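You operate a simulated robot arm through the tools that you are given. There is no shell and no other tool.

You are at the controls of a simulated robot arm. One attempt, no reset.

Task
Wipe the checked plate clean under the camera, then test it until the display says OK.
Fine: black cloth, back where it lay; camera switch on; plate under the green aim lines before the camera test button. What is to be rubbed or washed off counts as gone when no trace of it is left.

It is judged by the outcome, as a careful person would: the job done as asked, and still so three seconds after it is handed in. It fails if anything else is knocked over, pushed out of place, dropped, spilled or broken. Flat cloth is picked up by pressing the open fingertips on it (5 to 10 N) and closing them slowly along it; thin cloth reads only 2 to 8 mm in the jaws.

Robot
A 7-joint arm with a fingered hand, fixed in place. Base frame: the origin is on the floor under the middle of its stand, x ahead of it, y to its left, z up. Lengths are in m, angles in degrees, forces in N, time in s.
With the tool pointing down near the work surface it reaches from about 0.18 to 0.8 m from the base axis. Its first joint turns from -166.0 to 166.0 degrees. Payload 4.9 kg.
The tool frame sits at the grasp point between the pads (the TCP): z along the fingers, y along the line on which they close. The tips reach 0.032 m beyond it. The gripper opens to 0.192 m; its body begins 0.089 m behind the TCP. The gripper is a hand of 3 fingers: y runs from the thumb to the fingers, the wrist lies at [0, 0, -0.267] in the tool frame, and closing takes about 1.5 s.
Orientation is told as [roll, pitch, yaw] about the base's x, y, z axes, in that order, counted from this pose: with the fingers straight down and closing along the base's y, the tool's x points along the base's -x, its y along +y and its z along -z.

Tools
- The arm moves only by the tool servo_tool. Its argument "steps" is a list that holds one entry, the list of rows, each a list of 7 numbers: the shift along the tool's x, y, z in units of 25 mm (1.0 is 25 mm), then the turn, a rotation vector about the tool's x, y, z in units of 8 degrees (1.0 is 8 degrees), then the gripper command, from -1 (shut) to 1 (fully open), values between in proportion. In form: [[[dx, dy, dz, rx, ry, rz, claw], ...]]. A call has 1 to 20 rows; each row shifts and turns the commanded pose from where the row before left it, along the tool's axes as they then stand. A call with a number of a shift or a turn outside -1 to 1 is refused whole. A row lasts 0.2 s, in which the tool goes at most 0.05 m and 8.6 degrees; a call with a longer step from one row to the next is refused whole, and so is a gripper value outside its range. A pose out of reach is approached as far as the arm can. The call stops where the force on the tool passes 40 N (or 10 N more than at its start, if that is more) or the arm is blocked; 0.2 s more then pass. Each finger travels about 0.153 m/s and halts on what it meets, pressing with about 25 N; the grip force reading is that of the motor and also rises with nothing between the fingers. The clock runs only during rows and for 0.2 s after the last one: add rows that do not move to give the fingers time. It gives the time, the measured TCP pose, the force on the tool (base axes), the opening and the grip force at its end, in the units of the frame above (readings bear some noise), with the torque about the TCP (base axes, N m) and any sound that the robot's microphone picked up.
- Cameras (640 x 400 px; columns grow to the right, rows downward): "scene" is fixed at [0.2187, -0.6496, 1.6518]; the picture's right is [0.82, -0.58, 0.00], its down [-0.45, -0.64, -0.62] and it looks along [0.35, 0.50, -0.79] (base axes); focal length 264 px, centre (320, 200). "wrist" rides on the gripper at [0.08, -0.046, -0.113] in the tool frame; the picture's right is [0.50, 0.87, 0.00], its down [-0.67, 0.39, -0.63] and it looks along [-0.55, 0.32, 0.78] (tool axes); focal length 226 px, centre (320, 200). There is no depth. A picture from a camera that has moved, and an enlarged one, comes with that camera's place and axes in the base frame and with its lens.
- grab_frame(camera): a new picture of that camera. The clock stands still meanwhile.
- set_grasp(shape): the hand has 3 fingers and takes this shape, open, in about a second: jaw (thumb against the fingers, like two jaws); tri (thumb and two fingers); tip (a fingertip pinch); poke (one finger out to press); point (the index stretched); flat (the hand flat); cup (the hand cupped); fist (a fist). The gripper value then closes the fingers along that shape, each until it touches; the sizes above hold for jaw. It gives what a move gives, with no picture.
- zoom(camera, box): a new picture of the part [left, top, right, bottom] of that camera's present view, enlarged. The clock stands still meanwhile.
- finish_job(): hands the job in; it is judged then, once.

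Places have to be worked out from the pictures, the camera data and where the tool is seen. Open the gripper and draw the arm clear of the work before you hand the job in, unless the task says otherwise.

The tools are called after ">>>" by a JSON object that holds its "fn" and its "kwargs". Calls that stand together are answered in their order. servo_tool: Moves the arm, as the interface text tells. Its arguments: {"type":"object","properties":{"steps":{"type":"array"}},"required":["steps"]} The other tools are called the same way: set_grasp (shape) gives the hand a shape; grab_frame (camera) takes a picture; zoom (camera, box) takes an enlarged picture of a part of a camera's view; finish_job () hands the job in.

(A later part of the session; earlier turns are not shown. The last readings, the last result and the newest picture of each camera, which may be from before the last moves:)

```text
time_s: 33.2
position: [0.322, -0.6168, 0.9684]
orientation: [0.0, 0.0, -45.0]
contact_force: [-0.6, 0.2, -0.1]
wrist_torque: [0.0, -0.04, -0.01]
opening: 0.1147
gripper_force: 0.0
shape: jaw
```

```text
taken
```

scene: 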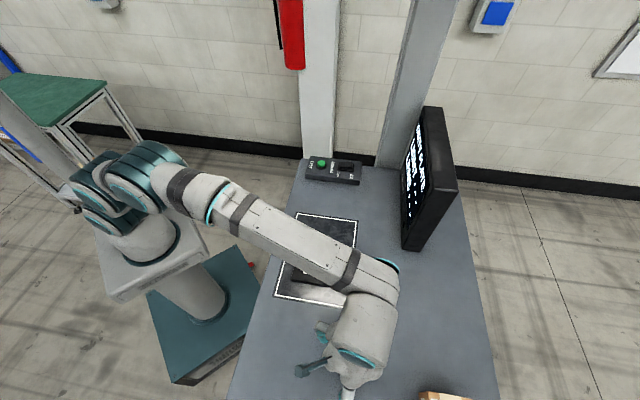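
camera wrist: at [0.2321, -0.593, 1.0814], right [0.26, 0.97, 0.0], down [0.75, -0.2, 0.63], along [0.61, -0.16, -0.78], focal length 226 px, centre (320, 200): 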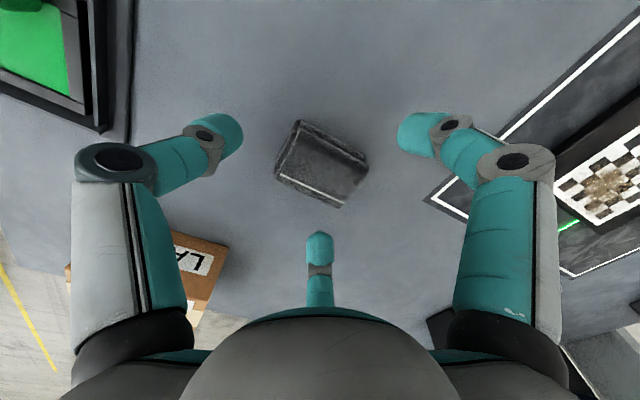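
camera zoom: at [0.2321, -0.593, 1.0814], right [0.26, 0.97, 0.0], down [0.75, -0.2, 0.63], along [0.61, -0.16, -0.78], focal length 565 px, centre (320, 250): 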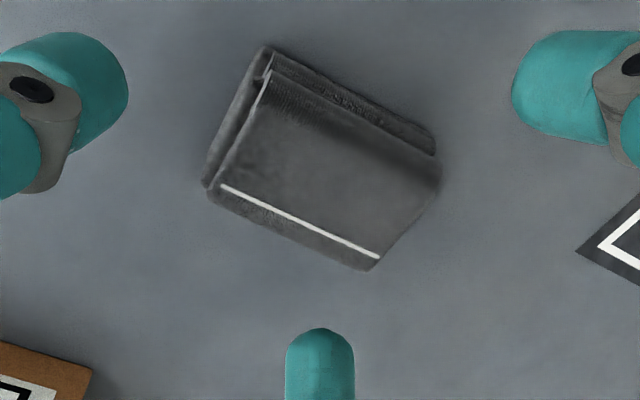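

The hand is centred around the packet with room on all sides. I'll lower another ~25 mm so the tips sit beside it, just above the table, then close slowly.

>>> {"fn": "servo_tool", "kwargs": {"steps": [[[-0.08, 0.05, 0.3, 0, 0, 0, 0.2], [0, 0, 0.3, 0, 0, 0, 0.2], [0, 0, 0.2, 0, 0, 0, 0.2], [0, 0, 0.1, 0, 0, 0, 0.2], [0, 0, 0, 0, 0, 0, 0.2]]]}}

>>> {"fn": "grab_frame", "kwargs": {"camera": "wrist"}}

```text
time_s: 34.4
position: [0.325, -0.6184, 0.9457]
orientation: [-0.1, 0.0, -45.1]
contact_force: [1.0, -0.8, -0.7]
wrist_torque: [0.0, 0.02, -0.02]
opening: 0.1146
gripper_force: 0.0
shape: jaw
```

```text
taken
camera wrist: at [0.2348, -0.5942, 1.0591], right [0.26, 0.97, 0.0], down [0.75, -0.2, 0.63], along [0.61, -0.16, -0.78], focal length 226 px, centre (320, 200)
```

wrist: 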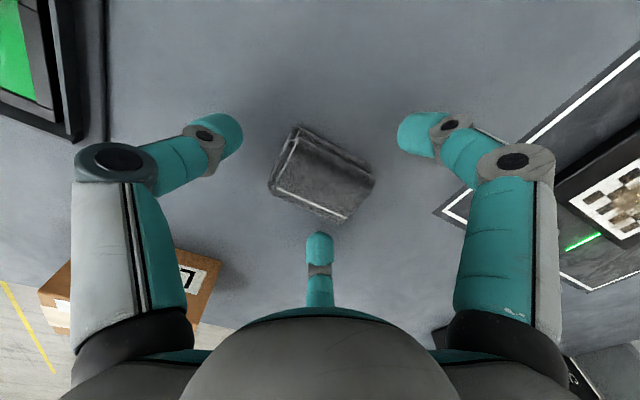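

The tips are now beside the packet near table level. I'll close slowly, pausing to see how the cloth responds.

>>> {"fn": "servo_tool", "kwargs": {"steps": [[[0, 0, 0, 0, 0, 0, 0.1], [0, 0, 0, 0, 0, 0, 0], [0, 0, 0, 0, 0, 0, -0.1], [0, 0, 0, 0, 0, 0, -0.2], [0, 0, 0, 0, 0, 0, -0.3], [0, 0, 0, 0, 0, 0, -0.4], [0, 0, 0, 0, 0, 0, -0.4]]]}}

>>> {"fn": "grab_frame", "kwargs": {"camera": "wrist"}}

```text
time_s: 36.0
position: [0.3233, -0.618, 0.946]
orientation: [0.1, 0.0, -45.1]
contact_force: [-0.1, 0.0, 0.4]
wrist_torque: [0.01, -0.01, 0.01]
opening: 0.0587
gripper_force: 0.1
shape: jaw
```

```text
taken
camera wrist: at [0.2348, -0.5942, 1.0592], right [0.26, 0.97, 0.0], down [0.75, -0.2, 0.63], along [0.61, -0.16, -0.78], focal length 226 px, centre (320, 200)
```

wrist: 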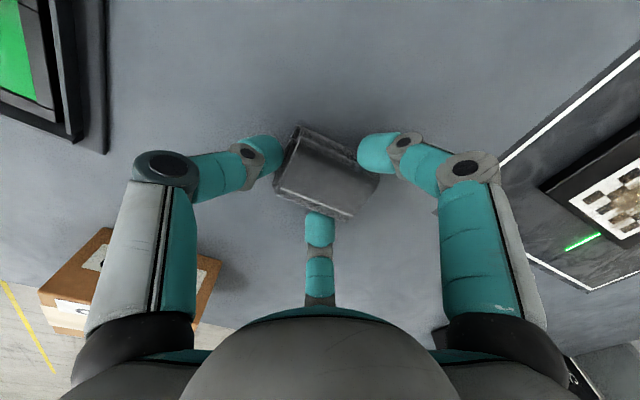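

The fingertips are about to meet the packet's sides. I'll continue closing slowly.

>>> {"fn": "servo_tool", "kwargs": {"steps": [[[0, 0, 0, 0, 0, 0, -0.45], [0, 0, 0, 0, 0, 0, -0.5], [0, 0, 0, 0, 0, 0, -0.55], [0, 0, 0, 0, 0, 0, -0.6], [0, 0, 0, 0, 0, 0, -0.6]]]}}

>>> {"fn": "zoom", "kwargs": {"camera": "wrist", "box": [230, 100, 410, 260]}}

```text
time_s: 37.2
position: [0.3238, -0.6188, 0.9461]
orientation: [0.0, 0.0, -45.0]
contact_force: [0.1, 0.0, -0.4]
wrist_torque: [-0.01, 0.01, 0.0]
opening: 0.0536
gripper_force: 24.7
shape: jaw
```

```text
2.50 times, centred on (320, 180) of wrist
camera zoom: at [0.2348, -0.5943, 1.0592], right [0.26, 0.97, 0.0], down [0.75, -0.2, 0.63], along [0.61, -0.16, -0.78], focal length 565 px, centre (320, 250)
```

zoom: 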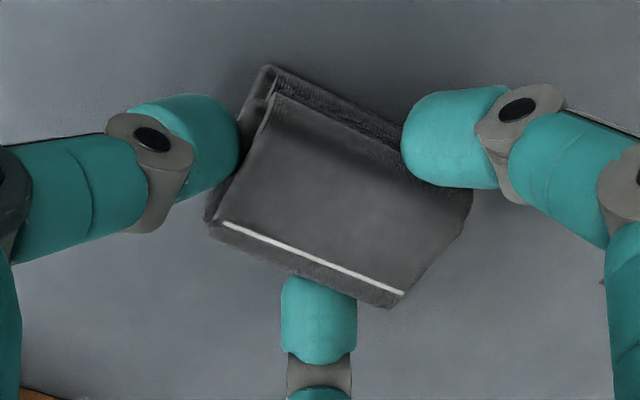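

The grip force has risen to ~25 N at 54 mm opening: the packet is held firmly by its sides. I'll lift it a little and check it comes along.

>>> {"fn": "servo_tool", "kwargs": {"steps": [[[0, 0, -0.2, 0, 0, 0, -0.8], [0, 0, -0.4, 0, 0, 0, -0.8], [0, 0, -0.8, 0, 0, 0, -0.8], [0, 0, -1, 0, 0, 0, -0.8], [0, 0, -1, 0, 0, 0, -0.8], [0, 0, 0, 0, 0, 0, -0.8]]]}}

>>> {"fn": "grab_frame", "kwargs": {"camera": "wrist"}}

>>> {"fn": "grab_frame", "kwargs": {"camera": "scene"}}

```text
time_s: 38.6
position: [0.3227, -0.6189, 1.0317]
orientation: [0.0, -0.1, -45.0]
contact_force: [-0.1, 0.4, -0.4]
wrist_torque: [0.03, 0.0, 0.02]
opening: 0.0535
gripper_force: 24.5
shape: jaw
```

```text
taken
camera wrist: at [0.2348, -0.5947, 1.1441], right [0.26, 0.97, 0.0], down [0.75, -0.2, 0.63], along [0.61, -0.16, -0.78], focal length 226 px, centre (320, 200)
```

wrist: 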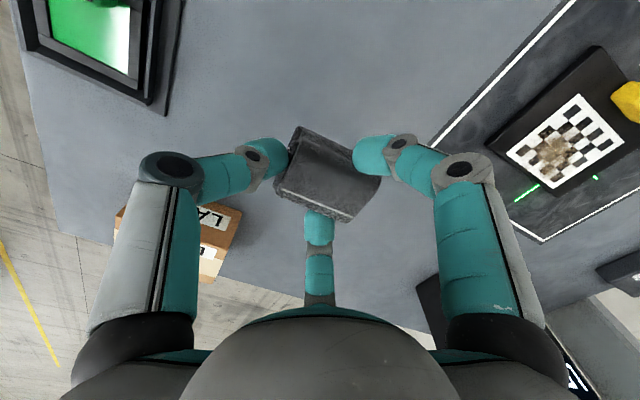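

```text
taken
```

scene: 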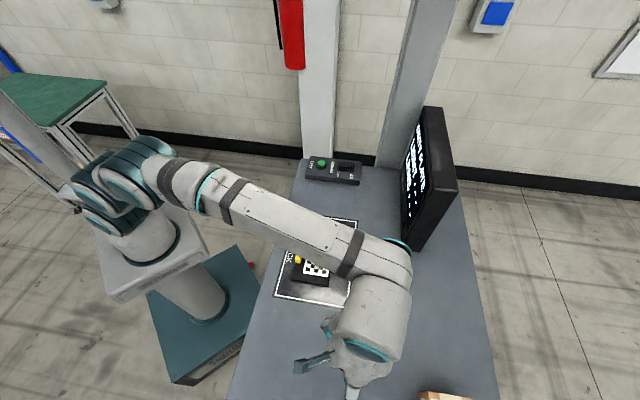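

The cloth is secure in the hand. From here the wrist camera sees the plate, so I'll zoom in to measure the dirt, the handle height and the cross more exactly.

>>> {"fn": "zoom", "kwargs": {"camera": "wrist", "box": [480, 40, 640, 240]}}

>>> {"fn": "zoom", "kwargs": {"camera": "wrist", "box": [230, 100, 410, 260]}}

```text
2.00 times, centred on (560, 140) of wrist
camera zoom: at [0.2348, -0.5947, 1.1441], right [0.26, 0.97, 0.0], down [0.75, -0.2, 0.63], along [0.61, -0.16, -0.78], focal length 452 px, centre (-160, 320)
```

zoom: 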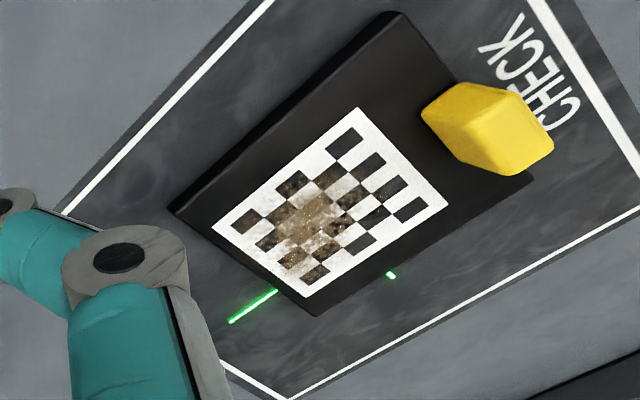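

```text
2.50 times, centred on (320, 180) of wrist
camera zoom: at [0.2348, -0.5947, 1.1441], right [0.26, 0.97, 0.0], down [0.75, -0.2, 0.63], along [0.61, -0.16, -0.78], focal length 565 px, centre (320, 250)
```

zoom: 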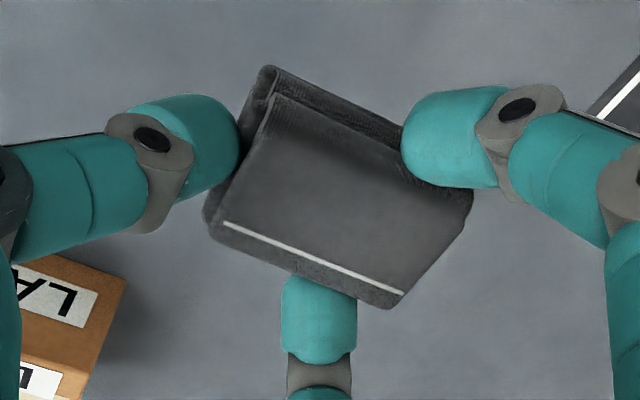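

The handle is a tall block, so I'll rotate the hand 90° so no finger points at it (thumb away from the robot, packet's long side across the plate depth). First I carry the cloth over the plate at a safe height, then turn.

>>> {"fn": "servo_tool", "kwargs": {"steps": [[[0, 0, -1, 0, 0, 0, -0.8], [0, 0, -1, 0, 0, 0, -0.8], [0.44, 1, 0, 0, 0, 0, -0.8], [0.44, 1, 0, 0, 0, 0, -0.8], [0.44, 1, 0, 0, 0, 0, -0.8], [0.44, 1, 0, 0, 0, 0, -0.8], [0.44, 1, 0, 0, 0, 0, -0.8], [0.44, 1, 0, 0, 0, 0, -0.8], [0.44, 1, 0, 0, 0, 0, -0.8], [0.44, 1, 0, 0, 0, 0, -0.8], [0.44, 1, 0, 0, 0, 0, -0.8], [0.44, 1, 0, 0, 0, 0, -0.8], [0, 0, 0, 0, 0, 0, -0.8]]]}}

>>> {"fn": "servo_tool", "kwargs": {"steps": [[[0, 0, 0, 0, 0, -0.9375, -0.8], [0, 0, 0, 0, 0, -0.9375, -0.8], [0, 0, 0, 0, 0, -0.9375, -0.8], [0, 0, 0, 0, 0, -0.9375, -0.8], [0, 0, 0, 0, 0, -0.9375, -0.8], [0, 0, 0, 0, 0, -0.9375, -0.8], [0, 0, 0, 0, 0, -0.9375, -0.8], [0, 0, 0, 0, 0, -0.9375, -0.8], [0, 0, 0, 0, 0, -0.9375, -0.8], [0, 0, 0, 0, 0, -0.9375, -0.8], [0, 0, 0, 0, 0, -0.9375, -0.8], [0, 0, 0, 0, 0, -0.9375, -0.8], [0, 0, 0, 0, 0, 0, -0.8]]]}}

>>> {"fn": "grab_frame", "kwargs": {"camera": "wrist"}}

>>> {"fn": "grab_frame", "kwargs": {"camera": "scene"}}

```text
time_s: 41.4
position: [0.4234, -0.3658, 1.0803]
orientation: [-0.1, 0.0, -45.0]
contact_force: [0.1, -0.7, 0.6]
wrist_torque: [-0.03, 0.0, 0.04]
opening: 0.0536
gripper_force: 24.4
shape: jaw
```

```text
time_s: 44.2
position: [0.4232, -0.3641, 1.0806]
orientation: [-0.1, 0.0, 45.1]
contact_force: [-0.8, 0.2, -0.4]
wrist_torque: [0.0, 0.0, -0.02]
opening: 0.0531
gripper_force: 24.9
shape: jaw
```

```text
taken
camera wrist: at [0.3986, -0.4528, 1.1936], right [-0.97, 0.26, 0.0], down [0.2, 0.75, 0.63], along [0.16, 0.61, -0.78], focal length 226 px, centre (320, 200)
```

wrist: 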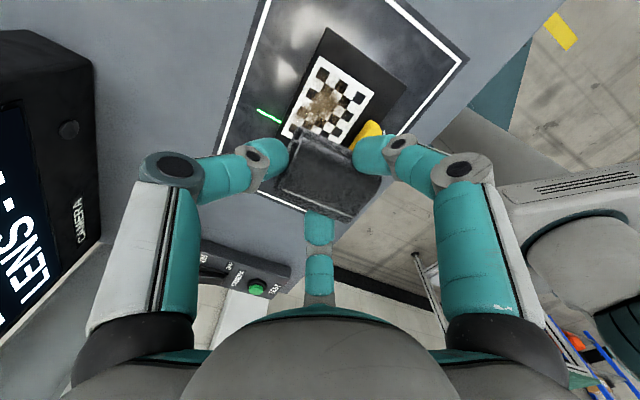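

```text
taken
```

scene: 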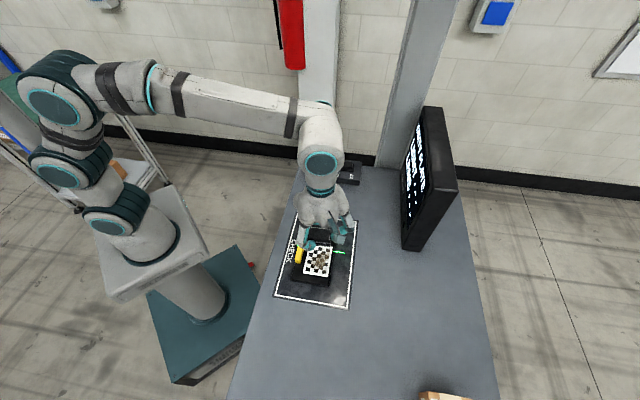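

The cloth now hangs over the plate. I'll zoom in to compare the cloth's position with the dirt and handle.

>>> {"fn": "zoom", "kwargs": {"camera": "scene", "box": [270, 190, 370, 310]}}

>>> {"fn": "zoom", "kwargs": {"camera": "wrist", "box": [230, 20, 420, 220]}}

```text
3.33 times, centred on (320, 250) of scene
camera zoom: at [0.2187, -0.6496, 1.6518], right [0.82, -0.58, 0.0], down [-0.45, -0.64, -0.62], along [0.35, 0.5, -0.79], focal length 878 px, centre (320, 33)
```

zoom: 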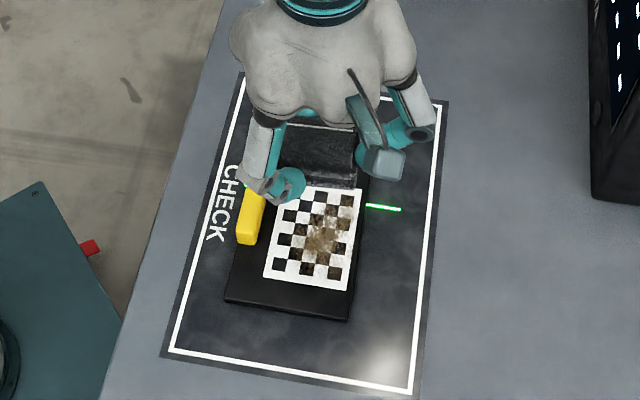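

```text
2.00 times, centred on (325, 120) of wrist
camera zoom: at [0.3986, -0.4528, 1.1936], right [-0.97, 0.26, 0.0], down [0.2, 0.75, 0.63], along [0.16, 0.61, -0.78], focal length 452 px, centre (310, 360)
```

zoom: 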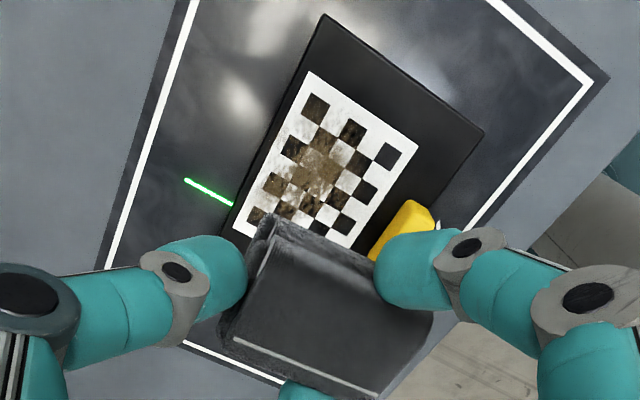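

The cloth covers about f = 0.52–0.583, nicely spanning the dirt's depth. I'll lower it to about 1.5 cm above the plate first, then touch down gently.

>>> {"fn": "servo_tool", "kwargs": {"steps": [[[0, 0, 0.84, 0, 0, 0, -0.8], [0, 0, 0.84, 0, 0, 0, -0.8], [0, 0, 0.84, 0, 0, 0, -0.8], [0, 0, 0.84, 0, 0, 0, -0.8], [0, 0, 0.84, 0, 0, 0, -0.8], [0, 0, 0.2, 0, 0, 0, -0.8], [0, 0, 0.1, 0, 0, 0, -0.8], [0, 0, 0, 0, 0, 0, -0.8]]]}}

>>> {"fn": "zoom", "kwargs": {"camera": "scene", "box": [270, 190, 370, 310]}}

>>> {"fn": "zoom", "kwargs": {"camera": "wrist", "box": [220, 40, 440, 240]}}

```text
time_s: 46.0
position: [0.4225, -0.3638, 0.9661]
orientation: [0.0, 0.0, 45.0]
contact_force: [0.9, 0.2, -0.7]
wrist_torque: [0.0, -0.02, 0.01]
opening: 0.0531
gripper_force: 24.9
shape: jaw
```

```text
3.33 times, centred on (320, 250) of scene
camera zoom: at [0.2187, -0.6496, 1.6518], right [0.82, -0.58, 0.0], down [-0.45, -0.64, -0.62], along [0.35, 0.5, -0.79], focal length 878 px, centre (320, 33)
```

zoom: 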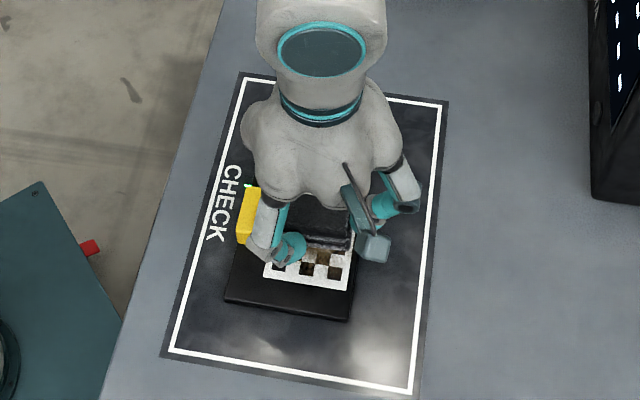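

```text
2.00 times, centred on (330, 140) of wrist
camera zoom: at [0.3981, -0.452, 1.0804], right [-0.97, 0.26, 0.0], down [0.2, 0.75, 0.63], along [0.16, 0.61, -0.78], focal length 452 px, centre (300, 320)
```

zoom: 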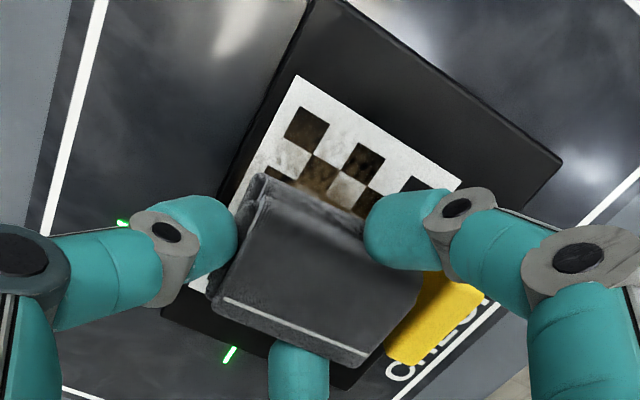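

The cloth is about 1 cm above the plate and clear of the handle. I'll lower in 2 mm steps until I feel contact.

>>> {"fn": "servo_tool", "kwargs": {"steps": [[[0, 0, 0.1, 0, 0, 0, -0.8], [0, 0, 0.1, 0, 0, 0, -0.8], [0, 0, 0.1, 0, 0, 0, -0.8], [0, 0, 0.08, 0, 0, 0, -0.8], [0, 0, 0, 0, 0, 0, -0.8]]]}}

```text
time_s: 47.2
position: [0.4232, -0.3639, 0.959]
orientation: [0.0, -0.1, 45.0]
contact_force: [0.0, 0.1, -0.2]
wrist_torque: [0.02, -0.01, -0.01]
opening: 0.053
gripper_force: 25.4
shape: jaw
```

No contact yet at z ≈ 0.958. Continuing down in 1–2 mm steps.

>>> {"fn": "servo_tool", "kwargs": {"steps": [[[0, 0, 0.06, 0, 0, 0, -0.8], [0, 0, 0.06, 0, 0, 0, -0.8], [0, 0, 0, 0, 0, 0, -0.8]]]}}

>>> {"fn": "servo_tool", "kwargs": {"steps": [[[0, 0, 0.06, 0, 0, 0, -0.8], [0, 0, 0, 0, 0, 0, -0.8]]]}}

```text
time_s: 48.0
position: [0.4224, -0.3646, 0.9548]
orientation: [0.0, 0.0, 45.0]
contact_force: [-0.1, 0.7, 2.1]
wrist_torque: [0.01, -0.02, -0.03]
opening: 0.0534
gripper_force: 25.1
shape: jaw
```

```text
time_s: 48.6
position: [0.4233, -0.3647, 0.9554]
orientation: [0.0, 0.0, 45.1]
contact_force: [-2.6, -0.3, 8.8]
wrist_torque: [0.04, 0.06, -0.03]
opening: 0.0535
gripper_force: 25.4
shape: jaw
```

Contact at ~9 N. I'll make a first short stroke along the plate and check whether the plate drags along.

>>> {"fn": "servo_tool", "kwargs": {"steps": [[[-0.2, 0, 0, 0, 0, 0, -0.8], [-0.2, 0, 0, 0, 0, 0, -0.8], [-0.2, 0, 0, 0, 0, 0, -0.8], [-0.2, 0, 0, 0, 0, 0, -0.8], [0, 0, 0, 0, 0, 0, -0.8]]]}}

>>> {"fn": "zoom", "kwargs": {"camera": "scene", "box": [270, 190, 370, 310]}}

>>> {"fn": "zoom", "kwargs": {"camera": "wrist", "box": [220, 40, 440, 240]}}

```text
time_s: 49.8
position: [0.4367, -0.351, 0.9544]
orientation: [-0.1, 0.0, 45.0]
contact_force: [-4.0, -4.6, 11.6]
wrist_torque: [-0.12, 0.18, 0.0]
opening: 0.0539
gripper_force: 25.4
shape: jaw
```

```text
3.33 times, centred on (320, 250) of scene
camera zoom: at [0.2187, -0.6496, 1.6518], right [0.82, -0.58, 0.0], down [-0.45, -0.64, -0.62], along [0.35, 0.5, -0.79], focal length 878 px, centre (320, 33)
```

zoom: 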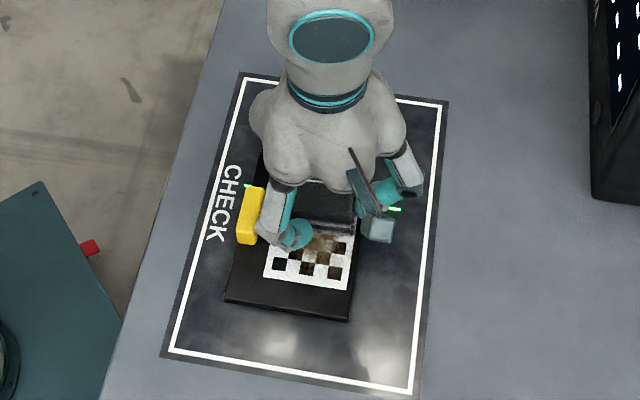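

```text
2.00 times, centred on (330, 140) of wrist
camera zoom: at [0.4133, -0.4386, 1.0676], right [-0.97, 0.26, 0.0], down [0.2, 0.75, 0.63], along [0.16, 0.61, -0.78], focal length 452 px, centre (300, 320)
```

zoom: 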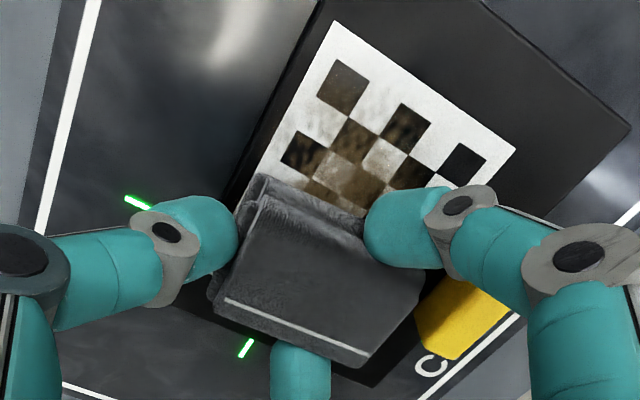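

The plate stays put while the cloth slides (~6 N drag at ~11 N press), and the stroke works. I'll run longer strokes across the whole soiled length.

>>> {"fn": "servo_tool", "kwargs": {"steps": [[[-0.26, 0, 0, 0, 0, 0, -0.8], [-0.26, 0, 0, 0, 0, 0, -0.8], [-0.26, 0, 0, 0, 0, 0, -0.8], [0.25, 0, 0, 0, 0, 0, -0.8], [0.25, 0, 0, 0, 0, 0, -0.8], [0.25, 0, 0, 0, 0, 0, -0.8], [0.25, 0, 0, 0, 0, 0, -0.8], [0.25, 0, 0, 0, 0, 0, -0.8], [0.25, 0, 0, 0, 0, 0, -0.8], [0.25, 0, 0, 0, 0, 0, -0.8], [0.25, 0, 0, 0, 0, 0, -0.8], [0.25, 0, 0, 0, 0, 0, -0.8], [0.25, 0, 0, 0, 0, 0, -0.8], [0.25, 0, 0, 0, 0, 0, -0.8], [0.25, 0, 0, 0, 0, 0, -0.8], [0, 0, 0, 0, 0, 0, -0.8]]]}}

>>> {"fn": "zoom", "kwargs": {"camera": "scene", "box": [270, 190, 370, 310]}}

>>> {"fn": "grab_frame", "kwargs": {"camera": "wrist"}}

```text
time_s: 53.0
position: [0.4014, -0.3884, 0.9522]
orientation: [0.0, 0.5, 44.7]
contact_force: [1.9, -0.2, 7.0]
wrist_torque: [0.07, -0.05, 0.0]
opening: 0.0555
gripper_force: 25.1
shape: jaw
stopped in row 15: the force on the tool passed its limit at 49 N (the readings are from after the stop); the commanded pose is now the measured one
```

```text
3.33 times, centred on (320, 250) of scene
camera zoom: at [0.2187, -0.6496, 1.6518], right [0.82, -0.58, 0.0], down [-0.45, -0.64, -0.62], along [0.35, 0.5, -0.79], focal length 878 px, centre (320, 33)
```

zoom: 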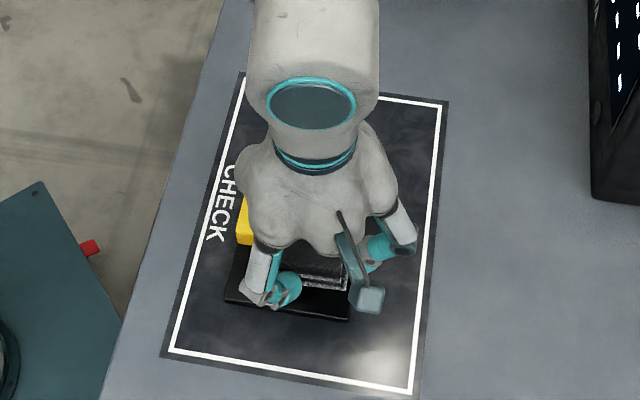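

```text
taken
camera wrist: at [0.3768, -0.4741, 1.0671], right [-0.96, 0.26, 0.0], down [0.21, 0.75, 0.63], along [0.16, 0.6, -0.78], focal length 226 px, centre (320, 200)
```

wrist: 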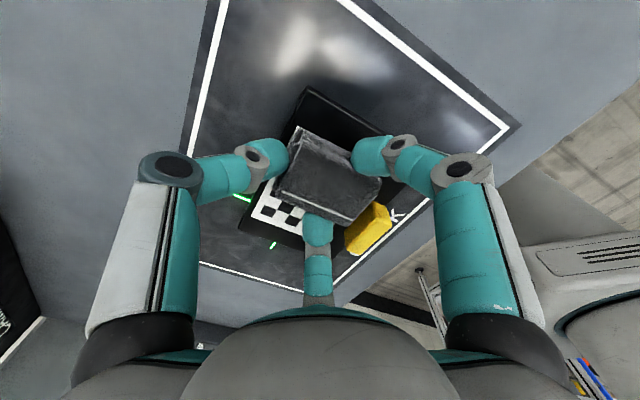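

The force limit tripped at the stroke's end (49 N), though the plate hasn't moved. I'll lift straight up and inspect the cloth in the grip and the plate.

>>> {"fn": "servo_tool", "kwargs": {"steps": [[[0, 0, -0.4, 0, 0, 0, -0.8], [0, 0, -0.8, 0, 0, 0, -0.8], [0, 0, -1, 0, 0, 0, -0.8], [0, 0, -1, 0, 0, 0, -0.8], [0, 0, -1, 0, 0, 0, -0.8], [0, 0, 0, 0, 0, 0, -0.8]]]}}

>>> {"fn": "grab_frame", "kwargs": {"camera": "wrist"}}

>>> {"fn": "zoom", "kwargs": {"camera": "wrist", "box": [220, 40, 440, 260]}}

>>> {"fn": "zoom", "kwargs": {"camera": "scene", "box": [270, 190, 370, 310]}}

```text
time_s: 54.4
position: [0.4021, -0.386, 1.0573]
orientation: [0.1, 0.4, 44.7]
contact_force: [-0.2, 0.6, -0.9]
wrist_torque: [0.0, -0.03, -0.01]
opening: 0.0552
gripper_force: 24.9
shape: jaw
```

```text
taken
camera wrist: at [0.3778, -0.4733, 1.1711], right [-0.96, 0.26, 0.01], down [0.21, 0.75, 0.63], along [0.16, 0.61, -0.78], focal length 226 px, centre (320, 200)
```

wrist: 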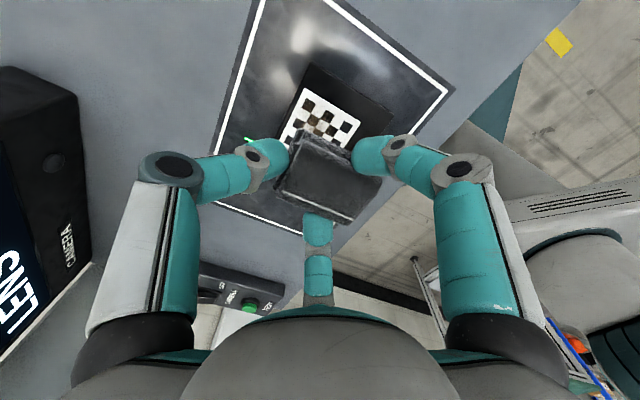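

```text
1.82 times, centred on (330, 150) of wrist
camera zoom: at [0.3778, -0.4733, 1.1711], right [-0.96, 0.26, 0.01], down [0.21, 0.75, 0.63], along [0.16, 0.61, -0.78], focal length 411 px, centre (302, 291)
```

zoom: 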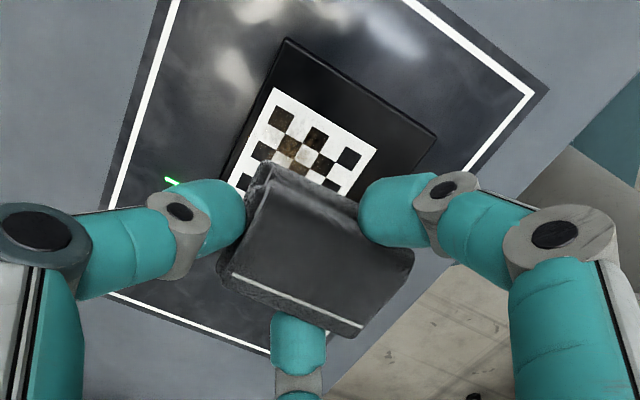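

```text
3.33 times, centred on (320, 250) of scene
camera zoom: at [0.2187, -0.6496, 1.6518], right [0.82, -0.58, 0.0], down [-0.45, -0.64, -0.62], along [0.35, 0.5, -0.79], focal length 878 px, centre (320, 33)
```

zoom: 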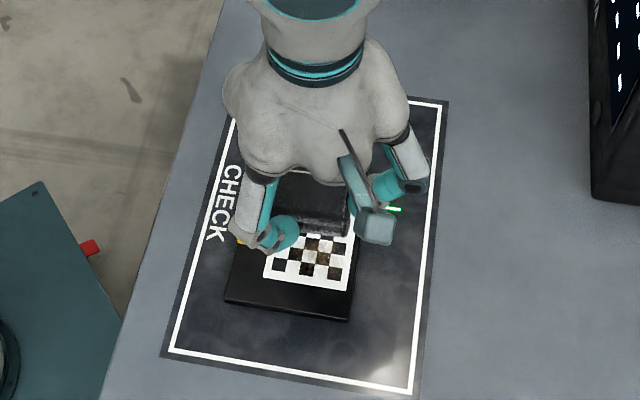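

The cloth is still held the same way and the dirt has clearly faded. I'll shift the hand left so both cameras can see the whole plate.

>>> {"fn": "servo_tool", "kwargs": {"steps": [[[-1, 0, 0, 0, 0, 0, -0.8], [-1, 0, 0, 0, 0, 0, -0.8], [-1, 0, 0, 0, 0, 0, -0.8], [-1, 0, 0, 0, 0, 0, -0.8], [-1, 0, 0, 0, 0, 0, -0.8], [0, 0, 0, 0, 0, 0, -0.8]]]}}

>>> {"fn": "zoom", "kwargs": {"camera": "wrist", "box": [230, 0, 420, 150]}}

>>> {"fn": "zoom", "kwargs": {"camera": "scene", "box": [280, 220, 360, 290]}}

```text
time_s: 55.8
position: [0.4902, -0.2966, 1.0558]
orientation: [0.2, 0.4, 44.7]
contact_force: [-0.5, 0.7, 0.4]
wrist_torque: [0.01, 0.01, -0.02]
opening: 0.055
gripper_force: 24.7
shape: jaw
```

```text
2.67 times, centred on (325, 75) of wrist
camera zoom: at [0.4656, -0.3849, 1.1695], right [-0.96, 0.26, 0.01], down [0.21, 0.75, 0.63], along [0.16, 0.61, -0.78], focal length 603 px, centre (307, 533)
```

zoom: 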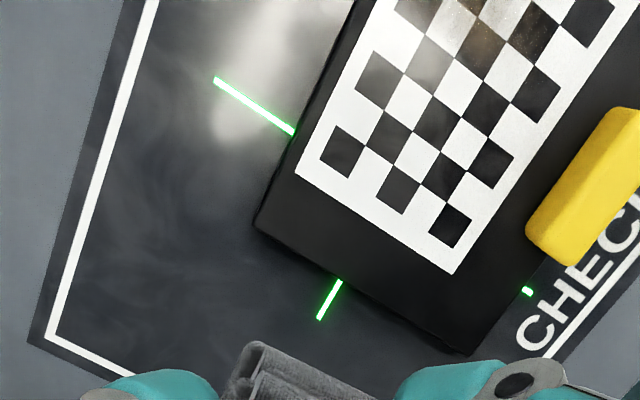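

```text
5.71 times, centred on (320, 255) of scene
camera zoom: at [0.2187, -0.6496, 1.6518], right [0.82, -0.58, 0.0], down [-0.45, -0.64, -0.62], along [0.35, 0.5, -0.79], focal length 1506 px, centre (320, -114)
```

zoom: 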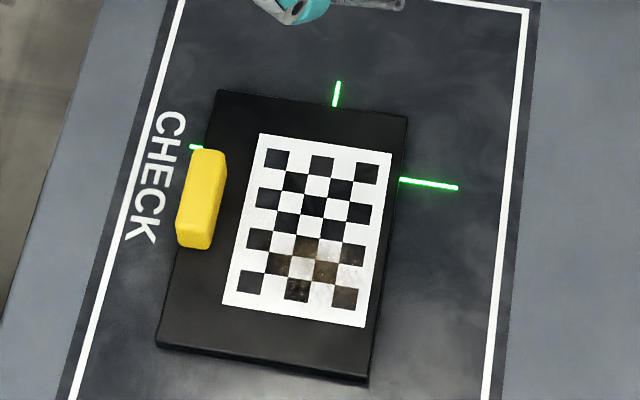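

The upper half of the checker is clean; remaining dirt lies around l = 0–0.035. I'll square the hand up, go back over that part a few mm further from the handle, and lower to just above the plate.

>>> {"fn": "servo_tool", "kwargs": {"steps": [[[0.82, -0.05, 0, 0.025, -0.05, -0.0375, -0.8], [0.82, -0.05, 0, 0, 0, 0, -0.8], [0.82, -0.05, 0, 0, 0, 0, -0.8], [0.82, -0.05, 0, 0, 0, 0, -0.8], [0.82, -0.03, 0, 0, 0, 0, -0.8], [0, 0, 0.9, 0, 0, 0, -0.8], [0, 0, 0.9, 0, 0, 0, -0.8], [0, 0, 0.9, 0, 0, 0, -0.8], [0, 0, 0.9, 0, 0, 0, -0.8], [0, 0, 0.2, 0, 0, 0, -0.8], [0, 0, 0, 0, 0, 0, -0.8]]]}}

>>> {"fn": "zoom", "kwargs": {"camera": "wrist", "box": [220, 40, 440, 260]}}

```text
time_s: 58.2
position: [0.4231, -0.3732, 0.9615]
orientation: [0.0, 0.0, 45.0]
contact_force: [0.0, -0.9, 0.9]
wrist_torque: [-0.01, -0.01, -0.03]
opening: 0.0548
gripper_force: 24.6
shape: jaw
```

```text
1.82 times, centred on (330, 150) of wrist
camera zoom: at [0.3979, -0.4612, 1.0751], right [-0.97, 0.26, 0.0], down [0.2, 0.75, 0.63], along [0.16, 0.61, -0.78], focal length 411 px, centre (302, 291)
```

zoom: 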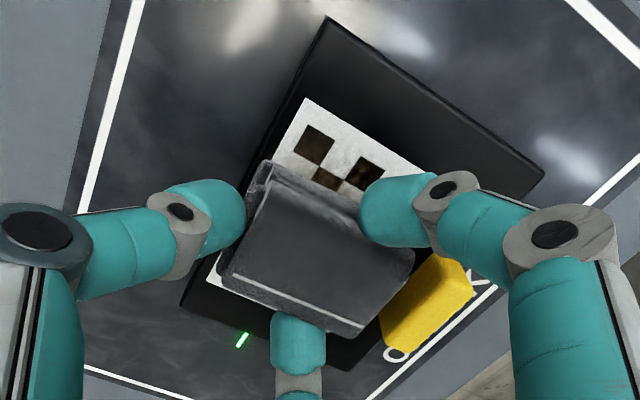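

The cloth is just above the plate next to the handle with a clear gap. Touching down gently.

>>> {"fn": "servo_tool", "kwargs": {"steps": [[[0, 0, 0.1, 0, 0, 0, -0.8], [0, 0, 0.1, 0, 0, 0, -0.8], [0, 0, 0.08, 0, 0, 0, -0.8], [0, 0, 0, 0, 0, 0, -0.8]]]}}

```text
time_s: 59.2
position: [0.4216, -0.3742, 0.9547]
orientation: [-0.2, 0.0, 45.1]
contact_force: [-0.4, 0.3, -1.2]
wrist_torque: [0.01, 0.01, 0.0]
opening: 0.0551
gripper_force: 25.0
shape: jaw
```

>>> {"fn": "servo_tool", "kwargs": {"steps": [[[0, 0, 0.06, 0, 0, 0, -0.8], [0, 0, 0.06, 0, 0, 0, -0.8], [0, 0, 0, 0, 0, 0, -0.8]]]}}

```text
time_s: 60.0
position: [0.4227, -0.3744, 0.9533]
orientation: [-0.3, 0.0, 44.9]
contact_force: [-1.4, 0.9, 14.8]
wrist_torque: [0.06, 0.11, -0.01]
opening: 0.0551
gripper_force: 25.1
shape: jaw
```

Contact at ~15 N; I'll ease off slightly and make short strokes over the remaining dirt.

>>> {"fn": "servo_tool", "kwargs": {"steps": [[[-0.2, 0, -0.03, 0, 0, 0, -0.8], [-0.2, 0, 0, 0, 0, 0, -0.8], [-0.2, 0, 0, 0, 0, 0, -0.8], [0.2, 0, 0, 0, 0, 0, -0.8], [0.2, 0, 0, 0, 0, 0, -0.8], [0.2, 0, 0, 0, 0, 0, -0.8], [0.2, 0, 0, 0, 0, 0, -0.8], [0.2, 0, 0, 0, 0, 0, -0.8], [0.2, 0, 0, 0, 0, 0, -0.8], [0.2, 0, 0, 0, 0, 0, -0.8], [0, 0, 0, 0, 0, 0, -0.8]]]}}

>>> {"fn": "servo_tool", "kwargs": {"steps": [[[-0.2, 0, 0, 0, 0, 0, -0.8], [-0.2, 0, 0, 0, 0, 0, -0.8], [-0.2, 0, 0, 0, 0, 0, -0.8], [-0.2, 0, 0, 0, 0, 0, -0.8], [-0.2, 0, 0, 0, 0, 0, -0.8], [-0.2, 0, 0, 0, 0, 0, -0.8], [0, 0, 0, 0, 0, 0, -0.8]]]}}

```text
time_s: 62.4
position: [0.4077, -0.388, 0.9515]
orientation: [-0.1, 0.2, 44.8]
contact_force: [4.8, 4.9, 16.0]
wrist_torque: [0.4, -0.12, -0.05]
opening: 0.0552
gripper_force: 25.3
shape: jaw
```

```text
time_s: 64.0
position: [0.4281, -0.3684, 0.951]
orientation: [-0.1, 0.0, 45.0]
contact_force: [-3.1, -2.7, 10.4]
wrist_torque: [0.05, 0.23, 0.06]
opening: 0.0549
gripper_force: 25.0
shape: jaw
```

Strokes are running smoothly. A few more passes over the low end.

>>> {"fn": "servo_tool", "kwargs": {"steps": [[[0.2, 0, 0, 0, 0, 0, -0.8], [0.2, 0, 0, 0, 0, 0, -0.8], [0.2, 0, 0, 0, 0, 0, -0.8], [0.2, 0, 0, 0, 0, 0, -0.8], [0.2, 0, 0, 0, 0, 0, -0.8], [0.2, 0, 0, 0, 0, 0, -0.8], [0.2, 0, 0, 0, 0, 0, -0.8], [-0.2, 0, 0, 0, 0, 0, -0.8], [-0.2, 0, 0, 0, 0, 0, -0.8], [-0.2, 0, 0, 0, 0, 0, -0.8], [-0.2, 0, 0, 0, 0, 0, -0.8], [-0.2, 0, 0, 0, 0, 0, -0.8], [-0.2, 0, 0, 0, 0, 0, -0.8], [0, 0, 0, 0, 0, 0, -0.8]]]}}

>>> {"fn": "zoom", "kwargs": {"camera": "wrist", "box": [220, 40, 440, 260]}}

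```text
time_s: 67.0
position: [0.4263, -0.3711, 0.9535]
orientation: [-0.2, 0.0, 44.9]
contact_force: [-3.5, -3.1, 11.0]
wrist_torque: [0.02, 0.2, 0.08]
opening: 0.0545
gripper_force: 25.4
shape: jaw
```

```text
1.82 times, centred on (330, 150) of wrist
camera zoom: at [0.4003, -0.4589, 1.065], right [-0.97, 0.26, 0.0], down [0.2, 0.75, 0.63], along [0.16, 0.61, -0.78], focal length 411 px, centre (302, 291)
```

zoom: 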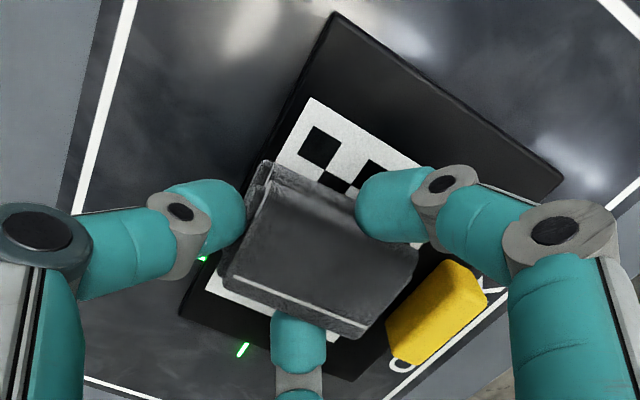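

The visible squares look clean now. I'll lift and move aside to inspect the whole checker.

>>> {"fn": "servo_tool", "kwargs": {"steps": [[[0, 0, -0.4, 0, 0, 0, -0.8], [0, 0, -0.8, 0, 0, 0, -0.8], [0, 0, -1, 0, 0, 0, -0.8], [0, 0, -1, 0, 0, 0, -0.8], [0, 0, -1, 0, 0, 0, -0.8], [-1, 0, 0, 0, 0, 0, -0.8], [-1, 0, 0, 0, 0, 0, -0.8], [-1, 0, 0, 0, 0, 0, -0.8], [-1, 0, 0, 0, 0, 0, -0.8], [-1, 0, 0, 0, 0, 0, -0.8], [0, 0, 0, 0, 0, 0, -0.8]]]}}

>>> {"fn": "zoom", "kwargs": {"camera": "scene", "box": [280, 220, 360, 290]}}

>>> {"fn": "zoom", "kwargs": {"camera": "wrist", "box": [230, 0, 420, 150]}}

>>> {"fn": "zoom", "kwargs": {"camera": "scene", "box": [295, 230, 335, 280]}}

>>> {"fn": "zoom", "kwargs": {"camera": "scene", "box": [380, 90, 480, 250]}}

```text
time_s: 69.4
position: [0.5145, -0.281, 1.0546]
orientation: [-0.1, 0.1, 45.1]
contact_force: [0.8, 0.3, -0.4]
wrist_torque: [0.02, -0.01, -0.01]
opening: 0.054
gripper_force: 25.0
shape: jaw
```

```text
5.71 times, centred on (320, 255) of scene
camera zoom: at [0.2187, -0.6496, 1.6518], right [0.82, -0.58, 0.0], down [-0.45, -0.64, -0.62], along [0.35, 0.5, -0.79], focal length 1506 px, centre (320, -114)
```

zoom: 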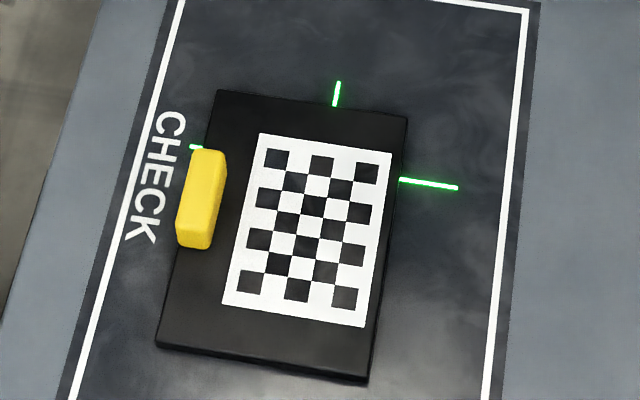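

```text
2.67 times, centred on (325, 75) of wrist
camera zoom: at [0.4896, -0.3698, 1.1687], right [-0.97, 0.26, 0.0], down [0.2, 0.75, 0.63], along [0.16, 0.61, -0.78], focal length 603 px, centre (307, 533)
```

zoom: 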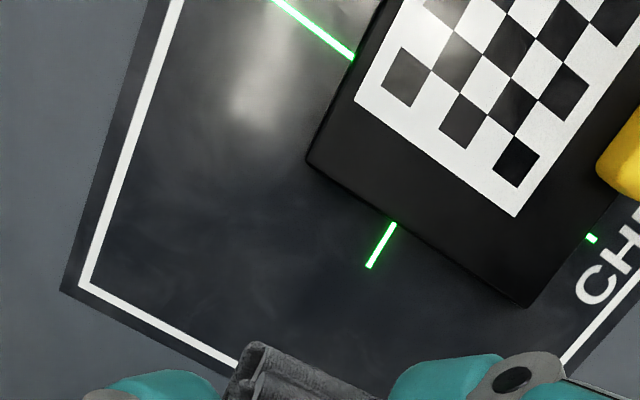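

```text
8.00 times, centred on (315, 255) of scene
camera zoom: at [0.2187, -0.6496, 1.6518], right [0.82, -0.58, 0.0], down [-0.45, -0.64, -0.62], along [0.35, 0.5, -0.79], focal length 2108 px, centre (360, -240)
```

zoom: 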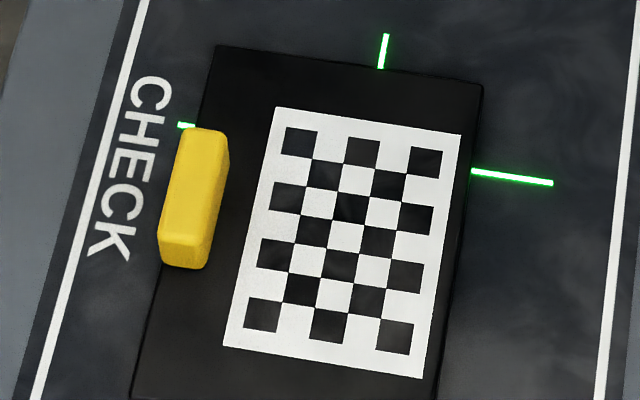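

```text
2.50 times, centred on (430, 170) of scene
camera zoom: at [0.2187, -0.6496, 1.6518], right [0.82, -0.58, 0.0], down [-0.45, -0.64, -0.62], along [0.35, 0.5, -0.79], focal length 659 px, centre (45, 275)
```

zoom: 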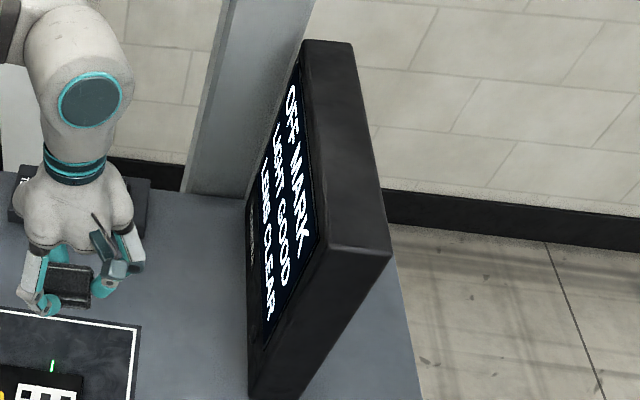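

The display now reads "OFF MARK / LIGHT GOOD / LENS CLEAR", so the plate registers as clean and only needs moving. Next I rotate back and carry the cloth to where it lay, checking the plate again from that side on the way.

>>> {"fn": "servo_tool", "kwargs": {"steps": [[[0, 0, -1, 0, 0, 0.9375, -0.8], [0, 0, 0, 0, 0, 0.9375, -0.8], [0, 0, 0, 0, 0, 0.9375, -0.8], [0, 0, 0, 0, 0, 0.9375, -0.8], [0, 0, 0, 0, 0, 0.9375, -0.8], [0, 0, 0, 0, 0, 0.9375, -0.8], [0, 0, 0, 0, 0, 0.9375, -0.8], [0, 0, 0, 0, 0, 0.9375, -0.8], [0, 0, 0, 0, 0, 0.9375, -0.8], [0, 0, 0, 0, 0, 0.9375, -0.8], [0, 0, 0, 0, 0, 0.9375, -0.8], [0, 0, 0, 0, 0, 0.9375, -0.8], [0, 0, 0, 0, 0, 0, -0.8]]]}}

>>> {"fn": "servo_tool", "kwargs": {"steps": [[[-0.26, -0.934, 0, 0, 0, 0, -0.8], [-0.26, -0.934, 0, 0, 0, 0, -0.8], [-0.26, -0.934, 0, 0, 0, 0, -0.8], [-0.26, -0.934, 0, 0, 0, 0, -0.8], [-0.26, -0.934, 0, 0, 0, 0, -0.8], [-0.26, -0.934, 0, 0, 0, 0, -0.8], [-0.26, -0.934, 0, 0, 0, 0, -0.8], [-0.26, -0.934, 0, 0, 0, 0, -0.8], [-0.26, -0.934, 0, 0, 0, 0, -0.8], [-0.26, -0.934, 0, 0, 0, 0, -0.8], [-0.26, -0.934, 0, 0, 0, 0, -0.8], [-0.26, -0.934, 0, 0, 0, 0, -0.8], [-0.26, -0.934, 0, 0, 0, 0, -0.8], [-0.26, -0.934, 0, 0, 0, 0, -0.8], [-0.26, -0.934, 0, 0, 0, 0, -0.8], [-0.26, -0.934, 0, 0, 0, 0, -0.8], [0, 0, 0, 0, 0, 0, -0.8]]]}}

>>> {"fn": "grab_frame", "kwargs": {"camera": "wrist"}}

>>> {"fn": "zoom", "kwargs": {"camera": "wrist", "box": [230, 100, 410, 260]}}

>>> {"fn": "zoom", "kwargs": {"camera": "wrist", "box": [480, 40, 640, 240]}}

```text
time_s: 72.2
position: [0.5127, -0.2822, 1.0811]
orientation: [0.0, -0.1, -45.1]
contact_force: [-0.1, 0.3, 0.0]
wrist_torque: [0.02, 0.02, 0.0]
opening: 0.0539
gripper_force: 25.3
shape: jaw
```

```text
time_s: 75.8
position: [0.3199, -0.6203, 1.082]
orientation: [-0.1, -0.1, -44.9]
contact_force: [0.4, 0.7, 0.2]
wrist_torque: [0.0, 0.0, 0.01]
opening: 0.0539
gripper_force: 25.0
shape: jaw
```

```text
taken
camera wrist: at [0.2315, -0.5955, 1.1959], right [0.26, 0.97, 0.0], down [0.75, -0.2, 0.63], along [0.61, -0.16, -0.77], focal length 226 px, centre (320, 200)
```

wrist: 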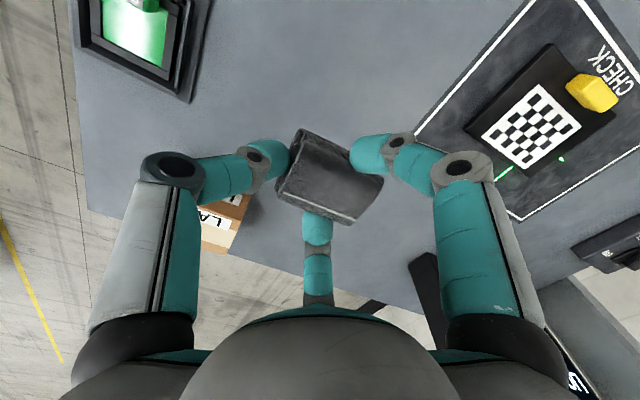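

```text
2.50 times, centred on (320, 180) of wrist
camera zoom: at [0.2315, -0.5955, 1.1959], right [0.26, 0.97, 0.0], down [0.75, -0.2, 0.63], along [0.61, -0.16, -0.77], focal length 565 px, centre (320, 250)
```

zoom: 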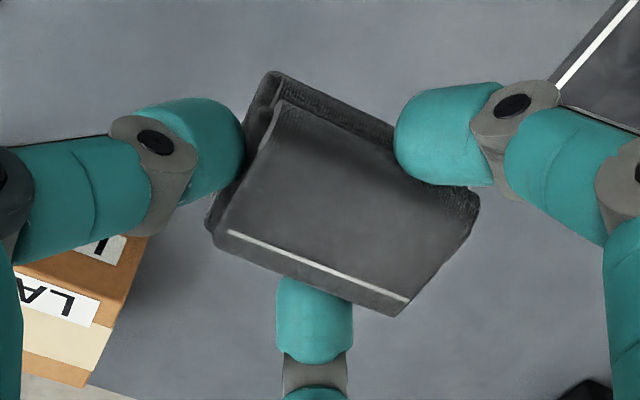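

```text
2.00 times, centred on (560, 140) of wrist
camera zoom: at [0.2315, -0.5955, 1.1959], right [0.26, 0.97, 0.0], down [0.75, -0.2, 0.63], along [0.61, -0.16, -0.77], focal length 452 px, centre (-160, 320)
```

zoom: 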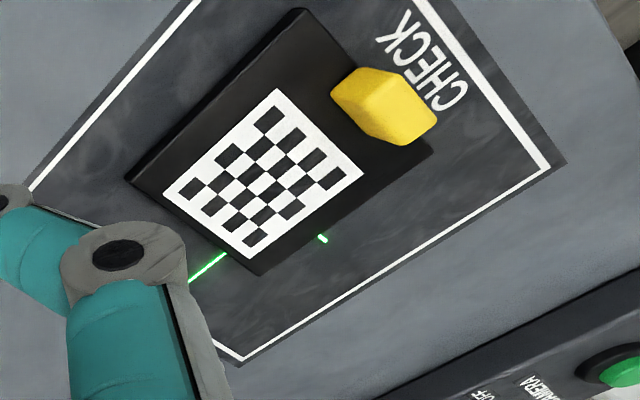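

The checker looks fully clean from this side too, and the cloth sits in the hand as before (maybe 2–3 mm higher). I'll correct a few mm and lower it to where it lay.

>>> {"fn": "servo_tool", "kwargs": {"steps": [[[-0.064, 0.1, 0.8, 0, 0, 0, -0.8], [0, 0, 0.9, 0, 0, 0, -0.8], [0, 0, 0.9, 0, 0, 0, -0.8], [0, 0, 0.9, 0, 0, 0, -0.8], [0, 0, 0.9, 0, 0, 0, -0.8], [0, 0, 0.5, 0, 0, 0, -0.8], [0, 0, 0.2, 0, 0, 0, -0.8], [0, 0, 0, 0, 0, 0, -0.8]]]}}

>>> {"fn": "zoom", "kwargs": {"camera": "wrist", "box": [230, 100, 410, 260]}}

```text
time_s: 77.6
position: [0.3246, -0.6219, 0.9552]
orientation: [0.0, -0.1, -45.0]
contact_force: [-0.1, 0.4, -0.3]
wrist_torque: [0.04, -0.01, 0.01]
opening: 0.054
gripper_force: 25.4
shape: jaw
```

```text
2.50 times, centred on (320, 180) of wrist
camera zoom: at [0.2353, -0.5957, 1.0673], right [0.26, 0.97, 0.0], down [0.75, -0.2, 0.63], along [0.61, -0.16, -0.77], focal length 565 px, centre (320, 250)
```

zoom: 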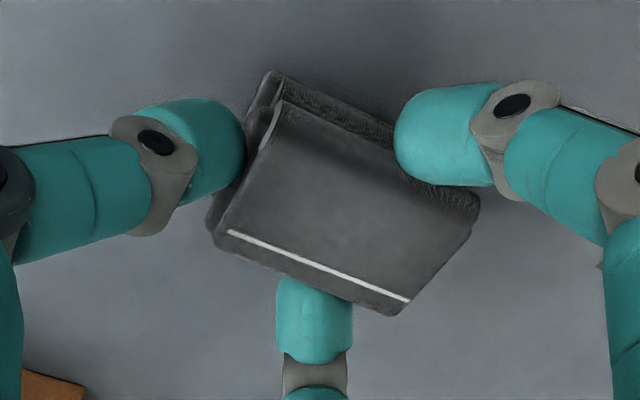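

Position matches the original within ~1 mm. Lowering slowly to the table.

>>> {"fn": "servo_tool", "kwargs": {"steps": [[[0.05, 0, 0.1, 0, 0, 0, -0.8], [0, 0, 0.1, 0, 0, 0, -0.8], [0, 0, 0.1, 0, 0, 0, -0.8], [0, 0, 0.06, 0, 0, 0, -0.8], [0, 0, 0, 0, 0, 0, -0.8]]]}}

>>> {"fn": "servo_tool", "kwargs": {"steps": [[[0, 0, 0.06, 0, 0, 0, -0.8], [0, 0, 0.04, 0, 0, 0, -0.8], [0, 0, 0, 0, 0, 0, -0.8]]]}}

```text
time_s: 78.8
position: [0.3239, -0.6195, 0.9451]
orientation: [0.0, -0.1, -45.0]
contact_force: [-0.5, 0.4, 0.6]
wrist_torque: [-0.04, 0.0, 0.02]
opening: 0.0536
gripper_force: 24.9
shape: jaw
```

```text
time_s: 79.6
position: [0.3248, -0.6204, 0.9431]
orientation: [0.0, 0.0, -45.0]
contact_force: [0.6, -0.4, -1.4]
wrist_torque: [0.01, 0.01, -0.01]
opening: 0.0535
gripper_force: 24.5
shape: jaw
```

No contact yet; continuing in 1 mm steps.

>>> {"fn": "servo_tool", "kwargs": {"steps": [[[0, 0, 0.05, 0, 0, 0, -0.8], [0, 0, 0.03, 0, 0, 0, -0.8], [0, 0, 0, 0, 0, 0, -0.8]]]}}

>>> {"fn": "servo_tool", "kwargs": {"steps": [[[0, 0, 0.04, 0, 0, 0, -0.8], [0, 0, 0, 0, 0, 0, -0.8]]]}}

```text
time_s: 80.4
position: [0.3257, -0.6199, 0.9424]
orientation: [0.0, -0.1, -45.0]
contact_force: [-0.7, -1.1, 8.4]
wrist_torque: [0.15, -0.1, -0.02]
opening: 0.0538
gripper_force: 25.3
shape: jaw
```

```text
time_s: 81.0
position: [0.3245, -0.6202, 0.9412]
orientation: [-0.1, -0.2, -45.0]
contact_force: [-1.3, 1.1, 17.9]
wrist_torque: [0.2, -0.09, -0.04]
opening: 0.0541
gripper_force: 24.8
shape: jaw
```

On the table now. I'll ease the pressure and open the fingers slowly.

>>> {"fn": "servo_tool", "kwargs": {"steps": [[[0, 0, -0.07, 0, 0, 0, -0.8], [0, 0, 0, 0, 0, 0, -0.45], [0, 0, 0, 0, 0, 0, -0.35], [0, 0, 0, 0, 0, 0, -0.2], [0, 0, 0, 0, 0, 0, 0], [0, 0, 0, 0, 0, 0, 0.2], [0, 0, 0, 0, 0, 0, 0.2]]]}}

>>> {"fn": "zoom", "kwargs": {"camera": "wrist", "box": [230, 100, 410, 260]}}

```text
time_s: 82.6
position: [0.3255, -0.6191, 0.941]
orientation: [0.0, -0.1, -45.0]
contact_force: [-1.1, 0.0, -0.1]
wrist_torque: [0.01, 0.01, 0.01]
opening: 0.1144
gripper_force: 0.1
shape: jaw
```

```text
2.50 times, centred on (320, 180) of wrist
camera zoom: at [0.2349, -0.5949, 1.0545], right [0.26, 0.97, 0.0], down [0.75, -0.2, 0.63], along [0.61, -0.16, -0.77], focal length 565 px, centre (320, 250)
```

zoom: 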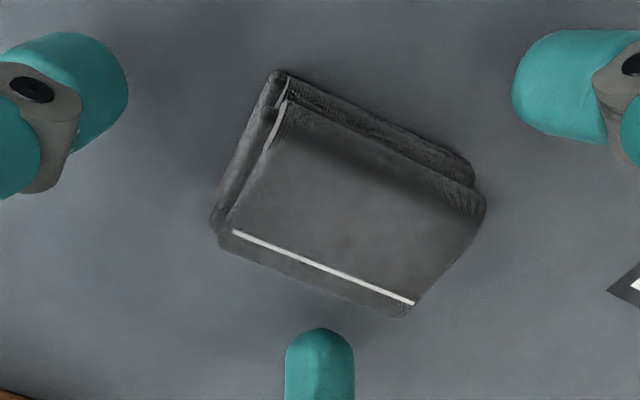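

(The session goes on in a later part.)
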